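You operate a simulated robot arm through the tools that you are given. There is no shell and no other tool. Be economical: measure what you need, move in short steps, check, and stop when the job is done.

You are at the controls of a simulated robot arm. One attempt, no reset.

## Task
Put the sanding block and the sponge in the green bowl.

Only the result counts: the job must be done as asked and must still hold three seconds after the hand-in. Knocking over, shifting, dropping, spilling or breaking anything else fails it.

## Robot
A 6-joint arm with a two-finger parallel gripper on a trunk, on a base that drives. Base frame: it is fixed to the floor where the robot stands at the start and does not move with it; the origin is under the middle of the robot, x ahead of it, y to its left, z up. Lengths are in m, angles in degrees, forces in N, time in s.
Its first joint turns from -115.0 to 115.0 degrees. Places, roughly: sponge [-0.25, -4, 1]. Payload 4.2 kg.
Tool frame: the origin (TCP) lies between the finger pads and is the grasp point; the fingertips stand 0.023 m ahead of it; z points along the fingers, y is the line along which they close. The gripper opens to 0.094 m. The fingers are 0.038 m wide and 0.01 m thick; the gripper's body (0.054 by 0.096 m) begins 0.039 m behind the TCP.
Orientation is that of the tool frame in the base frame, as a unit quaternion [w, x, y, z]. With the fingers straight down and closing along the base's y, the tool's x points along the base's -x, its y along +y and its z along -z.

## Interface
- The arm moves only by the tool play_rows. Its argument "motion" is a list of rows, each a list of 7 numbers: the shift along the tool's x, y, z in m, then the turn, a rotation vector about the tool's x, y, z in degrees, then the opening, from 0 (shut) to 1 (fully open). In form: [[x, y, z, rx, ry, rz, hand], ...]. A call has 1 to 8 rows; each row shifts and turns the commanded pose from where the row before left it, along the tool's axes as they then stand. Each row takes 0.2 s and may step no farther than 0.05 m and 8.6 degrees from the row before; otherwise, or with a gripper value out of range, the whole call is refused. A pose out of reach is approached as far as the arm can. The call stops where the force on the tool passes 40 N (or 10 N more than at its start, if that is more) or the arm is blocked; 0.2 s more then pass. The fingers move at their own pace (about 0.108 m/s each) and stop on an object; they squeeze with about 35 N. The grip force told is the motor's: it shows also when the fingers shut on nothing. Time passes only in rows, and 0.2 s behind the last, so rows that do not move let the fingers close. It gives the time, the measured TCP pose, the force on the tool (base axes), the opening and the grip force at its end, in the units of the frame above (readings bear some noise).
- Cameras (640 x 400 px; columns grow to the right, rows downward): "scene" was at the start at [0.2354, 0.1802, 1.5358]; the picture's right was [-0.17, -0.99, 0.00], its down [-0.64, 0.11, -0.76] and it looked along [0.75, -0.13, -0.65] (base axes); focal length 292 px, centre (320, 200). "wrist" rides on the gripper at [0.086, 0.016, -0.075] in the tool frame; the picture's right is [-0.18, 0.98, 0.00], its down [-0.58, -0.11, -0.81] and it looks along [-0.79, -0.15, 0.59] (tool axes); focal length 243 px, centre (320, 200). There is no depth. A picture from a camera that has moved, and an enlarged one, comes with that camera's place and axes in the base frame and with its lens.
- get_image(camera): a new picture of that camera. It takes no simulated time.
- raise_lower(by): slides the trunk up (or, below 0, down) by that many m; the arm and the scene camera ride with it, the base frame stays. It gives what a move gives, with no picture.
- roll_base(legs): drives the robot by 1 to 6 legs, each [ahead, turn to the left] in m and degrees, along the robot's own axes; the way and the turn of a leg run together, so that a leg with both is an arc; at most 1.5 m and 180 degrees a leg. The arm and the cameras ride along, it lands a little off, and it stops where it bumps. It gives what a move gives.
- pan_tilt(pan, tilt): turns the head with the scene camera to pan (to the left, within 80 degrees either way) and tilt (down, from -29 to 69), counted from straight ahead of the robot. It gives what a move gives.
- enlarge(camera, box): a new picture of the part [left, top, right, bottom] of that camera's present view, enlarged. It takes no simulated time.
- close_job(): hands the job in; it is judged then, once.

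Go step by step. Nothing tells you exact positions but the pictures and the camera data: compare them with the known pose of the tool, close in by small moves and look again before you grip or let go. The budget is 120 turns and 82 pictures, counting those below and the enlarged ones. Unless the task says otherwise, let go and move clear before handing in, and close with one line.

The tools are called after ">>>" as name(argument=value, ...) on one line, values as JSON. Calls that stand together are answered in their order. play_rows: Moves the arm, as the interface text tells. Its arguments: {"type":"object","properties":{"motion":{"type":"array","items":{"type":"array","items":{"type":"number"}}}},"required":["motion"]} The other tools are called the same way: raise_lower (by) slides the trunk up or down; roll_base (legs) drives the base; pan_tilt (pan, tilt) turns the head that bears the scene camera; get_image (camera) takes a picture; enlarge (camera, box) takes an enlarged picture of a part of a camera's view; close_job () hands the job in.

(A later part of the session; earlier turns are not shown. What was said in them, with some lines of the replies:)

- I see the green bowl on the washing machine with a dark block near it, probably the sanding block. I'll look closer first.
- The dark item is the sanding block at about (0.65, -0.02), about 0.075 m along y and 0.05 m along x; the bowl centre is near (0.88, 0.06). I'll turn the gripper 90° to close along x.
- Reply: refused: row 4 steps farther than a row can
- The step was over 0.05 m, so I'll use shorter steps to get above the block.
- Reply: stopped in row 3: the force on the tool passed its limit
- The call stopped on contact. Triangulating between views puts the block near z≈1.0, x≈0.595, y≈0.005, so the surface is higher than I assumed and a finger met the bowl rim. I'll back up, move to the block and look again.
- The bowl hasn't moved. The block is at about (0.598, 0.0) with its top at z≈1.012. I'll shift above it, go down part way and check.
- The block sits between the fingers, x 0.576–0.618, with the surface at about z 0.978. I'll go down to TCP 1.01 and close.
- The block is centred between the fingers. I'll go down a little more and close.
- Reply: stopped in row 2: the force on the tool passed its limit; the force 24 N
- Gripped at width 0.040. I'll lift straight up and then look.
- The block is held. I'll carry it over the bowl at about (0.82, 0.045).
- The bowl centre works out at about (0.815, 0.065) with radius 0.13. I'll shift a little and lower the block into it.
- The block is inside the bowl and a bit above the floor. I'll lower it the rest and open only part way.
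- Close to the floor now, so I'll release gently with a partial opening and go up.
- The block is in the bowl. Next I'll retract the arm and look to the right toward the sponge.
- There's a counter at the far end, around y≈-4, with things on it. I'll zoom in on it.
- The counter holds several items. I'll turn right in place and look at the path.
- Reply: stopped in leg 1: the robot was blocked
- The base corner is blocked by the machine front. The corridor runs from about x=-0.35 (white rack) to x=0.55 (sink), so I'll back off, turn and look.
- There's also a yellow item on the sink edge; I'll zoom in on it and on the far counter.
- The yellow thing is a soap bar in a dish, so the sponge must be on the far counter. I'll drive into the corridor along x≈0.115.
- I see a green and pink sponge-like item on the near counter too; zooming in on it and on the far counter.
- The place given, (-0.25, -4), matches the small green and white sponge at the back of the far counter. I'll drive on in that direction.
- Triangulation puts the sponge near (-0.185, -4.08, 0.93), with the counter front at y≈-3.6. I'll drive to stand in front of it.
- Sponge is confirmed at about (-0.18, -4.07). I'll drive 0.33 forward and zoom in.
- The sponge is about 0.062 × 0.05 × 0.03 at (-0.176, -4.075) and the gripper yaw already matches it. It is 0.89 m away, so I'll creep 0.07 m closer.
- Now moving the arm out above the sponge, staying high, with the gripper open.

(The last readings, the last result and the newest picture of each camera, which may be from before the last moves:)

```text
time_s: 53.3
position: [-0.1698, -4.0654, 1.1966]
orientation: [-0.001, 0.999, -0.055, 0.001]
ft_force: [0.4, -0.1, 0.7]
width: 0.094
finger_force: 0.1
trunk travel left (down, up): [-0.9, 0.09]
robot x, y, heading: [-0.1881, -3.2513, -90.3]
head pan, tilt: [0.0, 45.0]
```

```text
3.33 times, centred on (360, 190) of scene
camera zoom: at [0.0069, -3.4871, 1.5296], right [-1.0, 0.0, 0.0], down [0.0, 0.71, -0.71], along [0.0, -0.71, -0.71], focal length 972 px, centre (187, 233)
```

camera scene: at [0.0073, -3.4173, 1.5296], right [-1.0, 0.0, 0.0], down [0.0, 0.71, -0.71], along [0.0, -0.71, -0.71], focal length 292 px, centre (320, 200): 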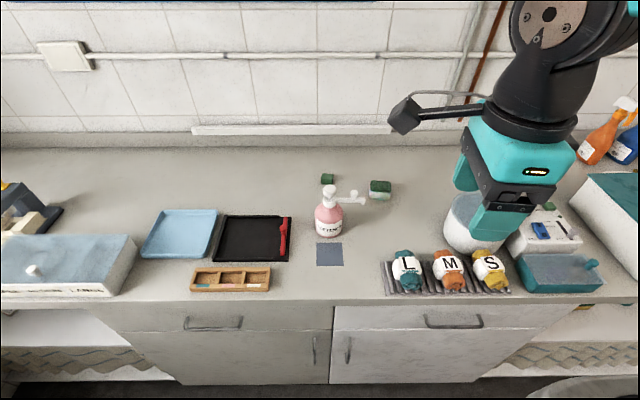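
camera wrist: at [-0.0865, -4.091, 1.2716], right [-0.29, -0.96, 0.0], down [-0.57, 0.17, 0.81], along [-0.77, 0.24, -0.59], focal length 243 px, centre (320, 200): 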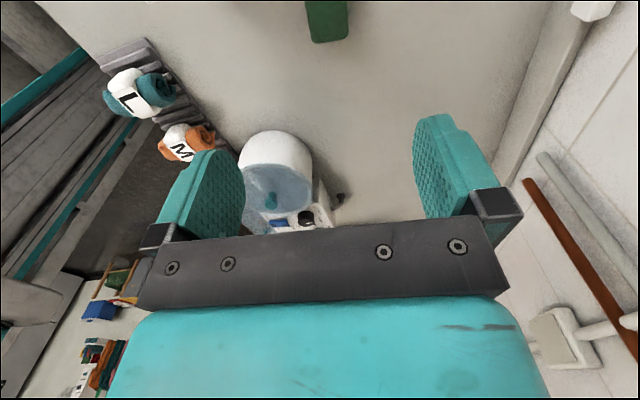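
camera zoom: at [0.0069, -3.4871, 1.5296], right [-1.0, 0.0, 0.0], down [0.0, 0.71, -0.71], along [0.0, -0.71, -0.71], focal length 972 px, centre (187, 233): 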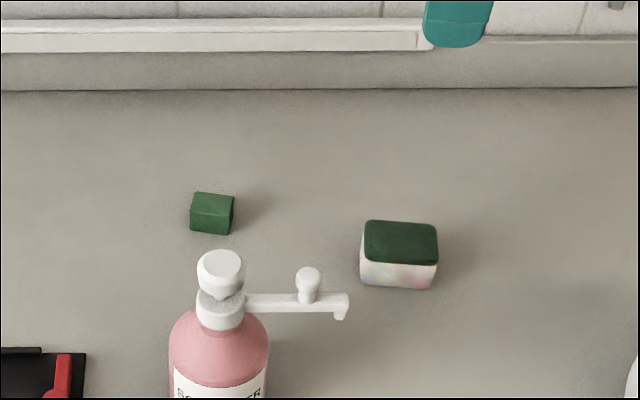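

The sponge is centred at (-0.172, -4.065), top z≈0.945, surface ≈0.911; the TCP is right above it. Descending part way, then checking.

>>> play_rows(motion=[[-0.002, 0, 0.045, 0, 0, 0, 1], [0, 0, 0.045, 0, 0, 0, 1], [0, 0, 0.045, 0, 0, 0, 1], [0, 0, 0.045, 0, 0, 0, 1], [0, 0, 0.02, 0, 0, 0, 1], [0, 0, 0, 0, 0, 0, 1]])

>>> get_image(camera="wrist")

>>> enlarge(camera="scene", box=[270, 130, 450, 250])

```text
time_s: 54.7
position: [-0.1757, -4.0622, 0.9954]
orientation: [-0.001, 0.998, -0.055, 0.0]
ft_force: [0.2, 1.3, 0.4]
width: 0.0938
finger_force: 0.1
trunk travel left (down, up): [-0.9, 0.09]
robot x, y, heading: [-0.1855, -3.2525, -90.5]
head pan, tilt: [0.0, 45.0]
```

```text
42 pictures are left
camera wrist: at [-0.0921, -4.0887, 1.0704], right [-0.29, -0.96, 0.0], down [-0.57, 0.17, 0.81], along [-0.77, 0.24, -0.59], focal length 243 px, centre (320, 200)
```

wrist: 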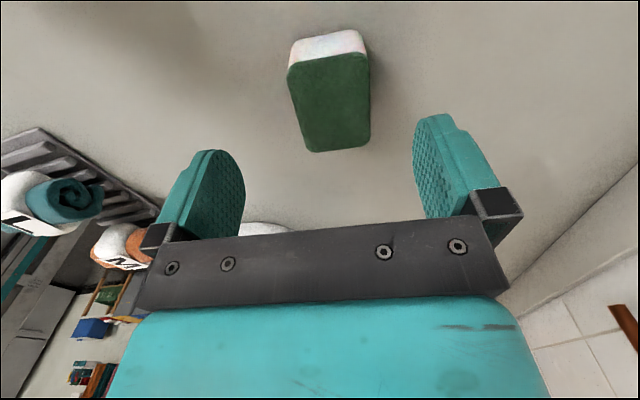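

```text
3.33 times, centred on (360, 190) of scene
camera zoom: at [0.0069, -3.4871, 1.5296], right [-1.0, 0.0, 0.0], down [0.0, 0.71, -0.71], along [0.0, -0.71, -0.71], focal length 972 px, centre (187, 233)
```

zoom: 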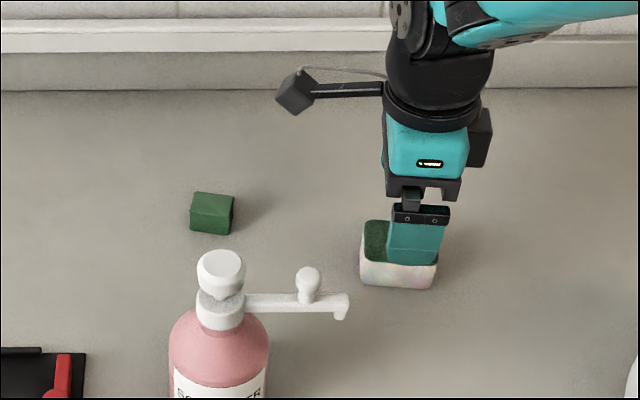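

Alignment is good. I'll descend the last 5 cm and close.

>>> play_rows(motion=[[0.004, 0.003, 0.025, 0, 0, 0, 1], [0, 0, 0.022, 0, 0, 0, 1], [0, 0, 0, 0, 0, 0, 1], [0, 0, 0, 0, 0, 0, 0], [0, 0, 0, 0, 0, 0, 0], [0, 0, 0, 0, 0, 0, 0]])

>>> get_image(camera="wrist")

```text
time_s: 56.1
position: [-0.1716, -4.0678, 0.9474]
orientation: [-0.001, 0.999, -0.054, 0.001]
ft_force: [-0.5, -0.3, 1.6]
width: 0.0446
finger_force: 34.5
trunk travel left (down, up): [-0.9, 0.09]
robot x, y, heading: [-0.1878, -3.2517, -90.4]
head pan, tilt: [0.0, 45.0]
```

```text
40 pictures are left
camera wrist: at [-0.0884, -4.0933, 1.0233], right [-0.29, -0.96, 0.0], down [-0.57, 0.17, 0.81], along [-0.77, 0.23, -0.59], focal length 243 px, centre (320, 200)
```

wrist: 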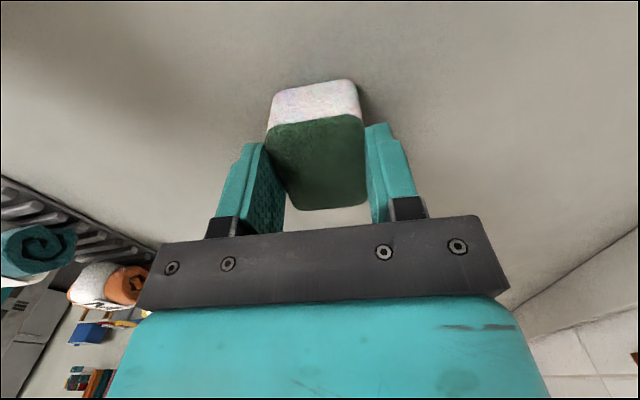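

The sponge is gripped. Lifting straight up and retracting the arm.

>>> play_rows(motion=[[0, 0, -0.03, 0, 0, 0, 0], [0, 0, -0.046, 0, 0, 0, 0], [0, 0, -0.046, 0, 0, 0, 0], [0, 0, -0.046, 0, 0, 0, 0], [0, 0, -0.046, 0, 0, 0, 0], [0, 0, -0.046, 0, 0, 0, 0], [0, 0, -0.046, 0, 0, 0, 0], [0, 0, -0.046, 0, 0, 0, 0]])

>>> play_rows(motion=[[-0.0048, -0.0435, 0, 0, 0, 0, 0], [-0.0048, -0.0435, 0, 0, 0, 0, 0], [-0.0048, -0.0435, 0, 0, 0, 0, 0], [-0.0048, -0.0435, 0, 0, 0, 0, 0], [-0.0048, -0.0435, 0, 0, 0, 0, 0], [-0.0048, -0.0435, 0, 0, 0, 0, 0], [-0.0048, -0.0435, 0, 0, 0, 0, 0], [-0.0048, -0.0435, 0, 0, 0, 0, 0]])

>>> get_image(camera="scene")

```text
time_s: 57.9
position: [-0.1701, -4.0675, 1.2973]
orientation: [-0.002, 0.998, -0.055, -0.001]
ft_force: [1.4, 0.3, -0.1]
width: 0.0444
finger_force: 34.9
trunk travel left (down, up): [-0.9, 0.09]
robot x, y, heading: [-0.1852, -3.2536, -90.2]
head pan, tilt: [0.0, 45.0]
```

```text
time_s: 59.7
position: [-0.1689, -3.718, 1.2979]
orientation: [-0.001, 0.998, -0.055, 0.0]
ft_force: [0.4, -0.7, -0.4]
width: 0.0444
finger_force: 35.7
trunk travel left (down, up): [-0.9, 0.09]
robot x, y, heading: [-0.1846, -3.254, -90.1]
head pan, tilt: [0.0, 45.0]
```

```text
39 pictures are left
camera scene: at [0.007, -3.4876, 1.5295], right [-1.0, 0.0, 0.0], down [0.0, 0.71, -0.71], along [0.0, -0.71, -0.71], focal length 292 px, centre (320, 200)
```

scene: 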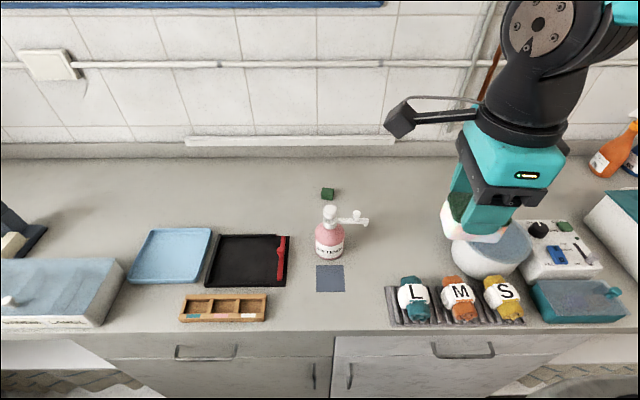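

The sponge is held and nothing else moved. I'll retrace the driven path in reverse.

>>> roll_base(legs=[[-0.4, 0], [0, -29], [-0.687, 0], [0, 29.5]])

```text
time_s: 68.4
position: [0.1618, -2.7265, 1.2984]
orientation: [-0.001, 0.998, -0.056, 0.0]
ft_force: [-0.1, 0.6, -0.2]
width: 0.0445
finger_force: 34.9
trunk travel left (down, up): [-0.9, 0.09]
robot x, y, heading: [0.1466, -2.2628, -90.5]
head pan, tilt: [0.0, 45.0]
```

>>> roll_base(legs=[[0, 1.5], [-1.33, 0]])

```text
time_s: 75.5
position: [0.1492, -1.3827, 1.2982]
orientation: [-0.001, 0.999, -0.05, 0.001]
ft_force: [0.6, 0.7, -0.6]
width: 0.0445
finger_force: 34.4
trunk travel left (down, up): [-0.9, 0.09]
robot x, y, heading: [0.1265, -0.9211, -89.7]
head pan, tilt: [0.0, 45.0]
```

>>> roll_base(legs=[[-0.5, 20], [-0.6, 0]])

```text
time_s: 81.4
position: [0.0098, -0.2856, 1.2991]
orientation: [-0.001, 0.992, 0.123, 0.001]
ft_force: [0.4, 0.7, 0.4]
width: 0.0447
finger_force: 35.4
trunk travel left (down, up): [-0.9, 0.09]
robot x, y, heading: [-0.1714, 0.142, -69.8]
head pan, tilt: [0.0, 45.0]
```

>>> roll_base(legs=[[0, 31], [0.18, 0], [0, 39]])

>>> pan_tilt(pan=-9.7, tilt=40.7)

>>> get_image(camera="scene")

```text
time_s: 86.3
position: [0.4337, 0.0615, 1.2996]
orientation: [-0.002, 0.738, 0.675, 0.0]
ft_force: [0.1, 0.0, 0.6]
width: 0.0448
finger_force: 34.6
trunk travel left (down, up): [-0.9, 0.09]
robot x, y, heading: [-0.0291, 0.0321, 0.9]
head pan, tilt: [0.0, 45.0]
```

```text
time_s: 87.0
position: [0.4339, 0.0601, 1.2994]
orientation: [0.0, 0.738, 0.675, -0.001]
ft_force: [0.6, -0.1, -0.6]
width: 0.0444
finger_force: 34.6
trunk travel left (down, up): [-0.9, 0.09]
robot x, y, heading: [-0.0345, 0.032, 0.8]
head pan, tilt: [-9.7, 40.7]
```

```text
38 pictures are left
camera scene: at [0.2016, 0.2164, 1.5358], right [-0.15, -0.99, 0.0], down [-0.64, 0.1, -0.76], along [0.75, -0.11, -0.65], focal length 292 px, centre (320, 200)
```

scene: 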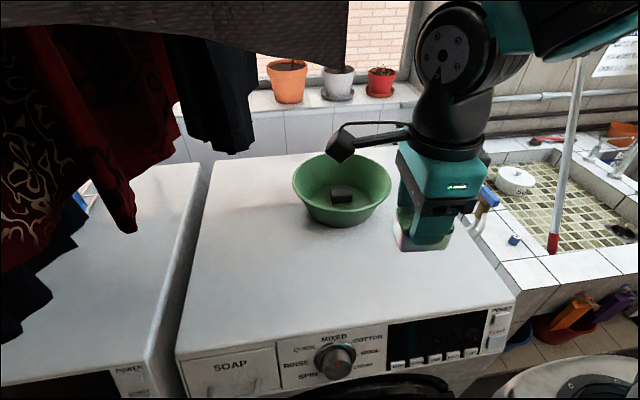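

The bowl with the block in it is unchanged. I'll nudge forward 0.03 m and carry the sponge over the bowl.

>>> roll_base(legs=[[0.03, 0]])

>>> play_rows(motion=[[0.0048, 0.0456, 0, 0, 0, 0, 0], [0.0048, 0.0456, 0, 0, 0, 0, 0], [0.0048, 0.0456, 0, 0, 0, 0, 0], [0.0048, 0.0456, 0, 0, 0, 0, 0], [0.0048, 0.0456, 0, 0, 0, 0, 0], [0.0048, 0.0456, 0, 0, 0, 0, 0], [0.0048, 0.0456, 0, 0, 0, 0, 0], [0, 0, 0, 0, 0, 0, 0]])

>>> enlarge(camera="scene", box=[220, 80, 460, 250])

>>> get_image(camera="wrist")

```text
time_s: 87.8
position: [0.4634, 0.0608, 1.2991]
orientation: [-0.001, 0.738, 0.675, -0.001]
ft_force: [-0.9, 0.8, -0.3]
width: 0.0446
finger_force: 34.7
trunk travel left (down, up): [-0.9, 0.09]
robot x, y, heading: [-0.0037, 0.0349, 0.9]
head pan, tilt: [-9.7, 40.7]
```

```text
time_s: 89.6
position: [0.7846, 0.0648, 1.2989]
orientation: [0.0, 0.738, 0.675, -0.001]
ft_force: [0.0, 1.0, -0.9]
width: 0.0443
finger_force: 34.6
trunk travel left (down, up): [-0.9, 0.09]
robot x, y, heading: [-0.0032, 0.0347, 1.0]
head pan, tilt: [-9.7, 40.7]
```

```text
2.35 times, centred on (340, 165) of scene
camera zoom: at [0.2314, 0.2168, 1.5357], right [-0.15, -0.99, 0.0], down [-0.64, 0.1, -0.76], along [0.75, -0.12, -0.65], focal length 686 px, centre (273, 282)
```

zoom: 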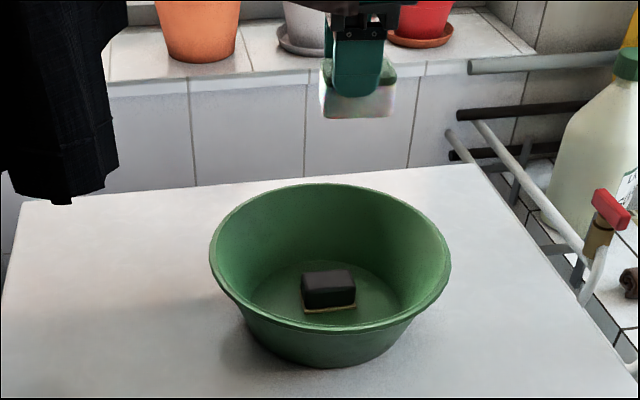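

```text
36 pictures are left
camera wrist: at [0.8077, 0.1484, 1.3745], right [0.96, -0.27, 0.0], down [-0.16, -0.57, 0.81], along [-0.22, -0.78, -0.59], focal length 243 px, centre (320, 200)
```

wrist: 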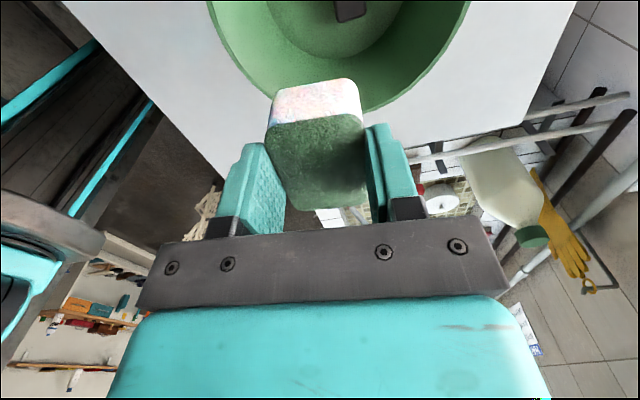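

Positioned over the front-middle of the bowl. Lowering in steps.

>>> play_rows(motion=[[0, 0, 0.045, 0, 0, 0, 0], [0, 0, 0.045, 0, 0, 0, 0], [0, 0, 0.045, 0, 0, 0, 0], [0, 0, 0.04, 0, 0, 0, 0], [0, 0, 0.03, 0, 0, 0, 0], [0, 0, 0.0, 0, 0, 0, 0]])

>>> enlarge(camera="scene", box=[220, 80, 460, 250])

>>> get_image(camera="wrist")

```text
time_s: 91.0
position: [0.7824, 0.0666, 1.0922]
orientation: [-0.001, 0.738, 0.675, -0.001]
ft_force: [-0.3, 0.6, -0.7]
width: 0.0445
finger_force: 35.0
trunk travel left (down, up): [-0.9, 0.09]
robot x, y, heading: [-0.0055, 0.0333, 0.8]
head pan, tilt: [-9.7, 40.7]
```

```text
2.35 times, centred on (340, 165) of scene
camera zoom: at [0.2312, 0.2168, 1.5358], right [-0.15, -0.99, 0.0], down [-0.64, 0.1, -0.76], along [0.75, -0.12, -0.65], focal length 686 px, centre (273, 282)
```

zoom: 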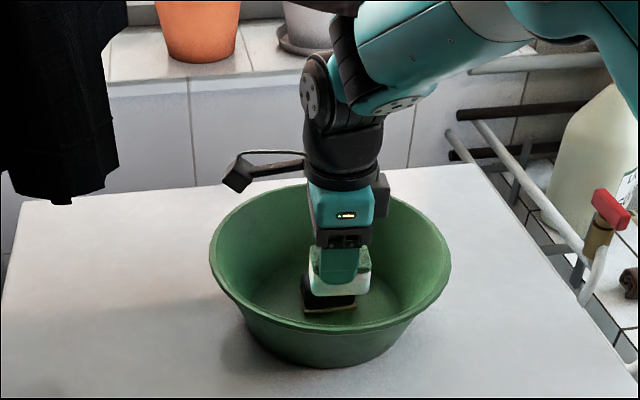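

```text
34 pictures are left
camera wrist: at [0.806, 0.1509, 1.1686], right [0.96, -0.27, 0.0], down [-0.16, -0.57, 0.81], along [-0.22, -0.78, -0.59], focal length 243 px, centre (320, 200)
```

wrist: 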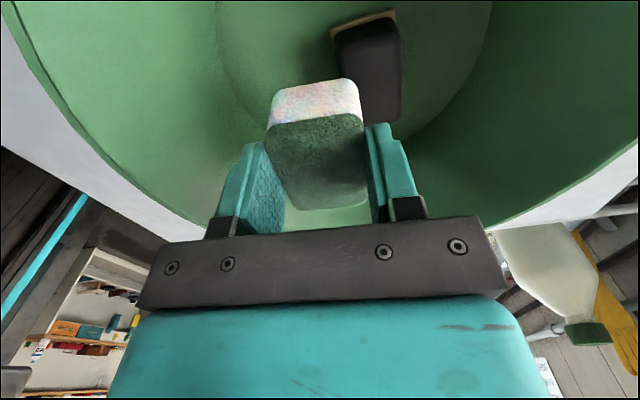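

There is room in front of the block, so I'll shift 2 cm toward the robot, go lower and release with a small opening.

>>> play_rows(motion=[[0, -0.02, 0.0, 0, 0, 0, 0], [0, 0, 0.02, 0, 0, 0, 0], [0, 0, 0.015, 0, 0, 0, 0], [0, 0, 0, 0, 0, 0, 0]])

>>> get_image(camera="wrist")

>>> enlarge(camera="scene", box=[220, 80, 460, 250])

```text
time_s: 92.0
position: [0.764, 0.0656, 1.059]
orientation: [-0.001, 0.737, 0.675, -0.001]
ft_force: [0.2, -0.1, 0.2]
width: 0.0446
finger_force: 35.0
trunk travel left (down, up): [-0.9, 0.09]
robot x, y, heading: [-0.0035, 0.0345, 1.2]
head pan, tilt: [-9.7, 40.7]
```

```text
33 pictures are left
camera wrist: at [0.7866, 0.1509, 1.1331], right [0.96, -0.27, 0.0], down [-0.16, -0.57, 0.81], along [-0.22, -0.78, -0.59], focal length 243 px, centre (320, 200)
```

wrist: 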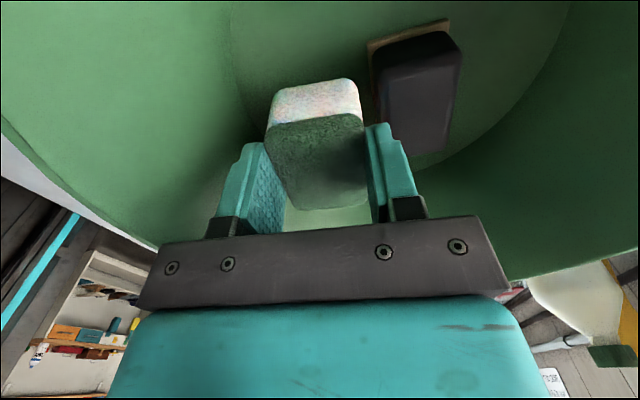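

```text
2.35 times, centred on (340, 165) of scene
camera zoom: at [0.2312, 0.2168, 1.5358], right [-0.15, -0.99, 0.0], down [-0.64, 0.1, -0.76], along [0.75, -0.12, -0.65], focal length 686 px, centre (273, 282)
```

zoom: 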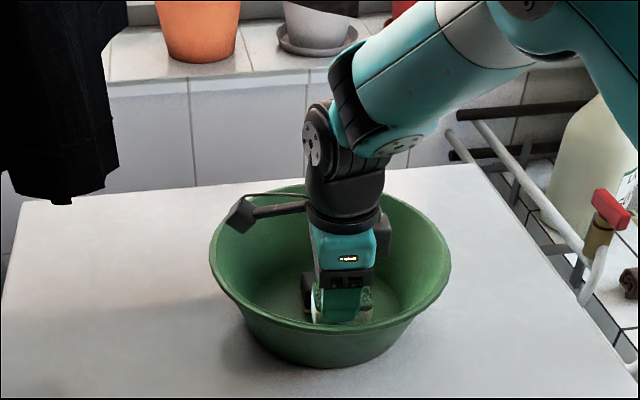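

Clear of both block and wall. Lowering 1.5 cm more and releasing.

>>> play_rows(motion=[[0, 0.002, 0.015, 0, 0, 0, 0], [0, 0, 0, 0, 0, 0, 0], [0, 0, 0, 0, 0, 0, 0.62], [0, 0, 0, 0, 0, 0, 0.62], [0, 0, -0.03, 0, 0, 0, 0.62], [0, 0, -0.04, 0, 0, 0, 0.62], [0, 0, -0.045, 0, 0, 0, 0.62], [0, 0, -0.045, 0, 0, 0, 0.62]])

>>> enlarge(camera="scene", box=[220, 80, 460, 250])

>>> get_image(camera="wrist")

```text
time_s: 93.8
position: [0.7654, 0.0668, 1.2033]
orientation: [0.0, 0.738, 0.675, -0.002]
ft_force: [-1.0, 0.4, 0.1]
width: 0.0586
finger_force: 0.2
trunk travel left (down, up): [-0.9, 0.09]
robot x, y, heading: [-0.0007, 0.0349, 1.0]
head pan, tilt: [-9.7, 40.7]
```

```text
2.35 times, centred on (340, 165) of scene
camera zoom: at [0.2316, 0.2168, 1.5357], right [-0.15, -0.99, 0.0], down [-0.64, 0.1, -0.76], along [0.75, -0.12, -0.65], focal length 686 px, centre (273, 282)
```

zoom: 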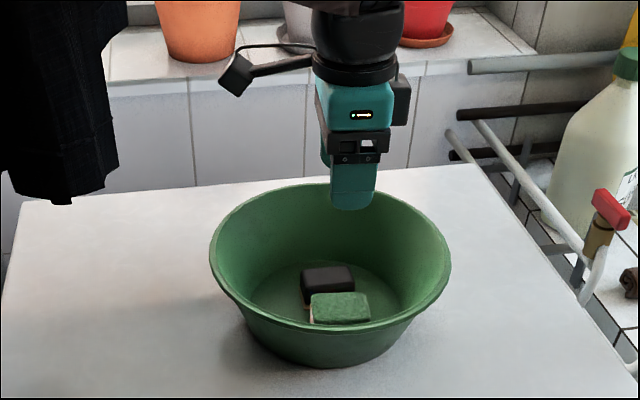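

```text
30 pictures are left
camera wrist: at [0.7885, 0.1507, 1.2786], right [0.96, -0.27, 0.0], down [-0.16, -0.57, 0.81], along [-0.22, -0.78, -0.59], focal length 243 px, centre (320, 200)
```

wrist: 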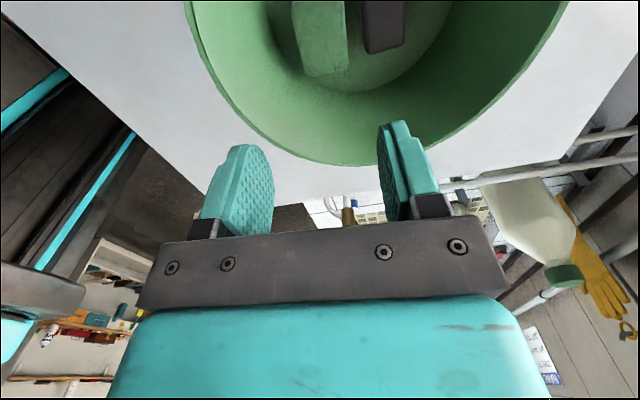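

Both items now lie side by side in the bowl, and the gripper is clear. I'll move up and back, then hand in.

>>> play_rows(motion=[[0, 0, -0.045, 0, 0, 0, 0.62], [0, -0.03, -0.03, 0, 0, 0, 0.62], [0, -0.045, 0, 0, 0, 0, 0.62], [0, -0.045, 0, 0, 0, 0, 0.62], [0, -0.045, 0, 0, 0, 0, 0.62], [0, -0.045, 0, 0, 0, 0, 0.62], [0, 0, 0, 0, 0, 0, 0.62]])

>>> close_job()

```text
time_s: 95.4
position: [0.5562, 0.0846, 1.2787]
orientation: [-0.002, 0.737, 0.676, -0.001]
ft_force: [-0.1, -0.3, -0.5]
width: 0.0582
finger_force: 0.0
trunk travel left (down, up): [-0.9, 0.09]
robot x, y, heading: [-0.0046, 0.0335, 0.8]
head pan, tilt: [-9.7, 40.7]
```

```text
The job is handed in.
```

The sanding block and the sponge from the far counter are both lying in the green bowl, the gripper is clear, and the job is handed in; early on a finger briefly touched the bowl rim, but the pictures before and after show no shift of the bowl.
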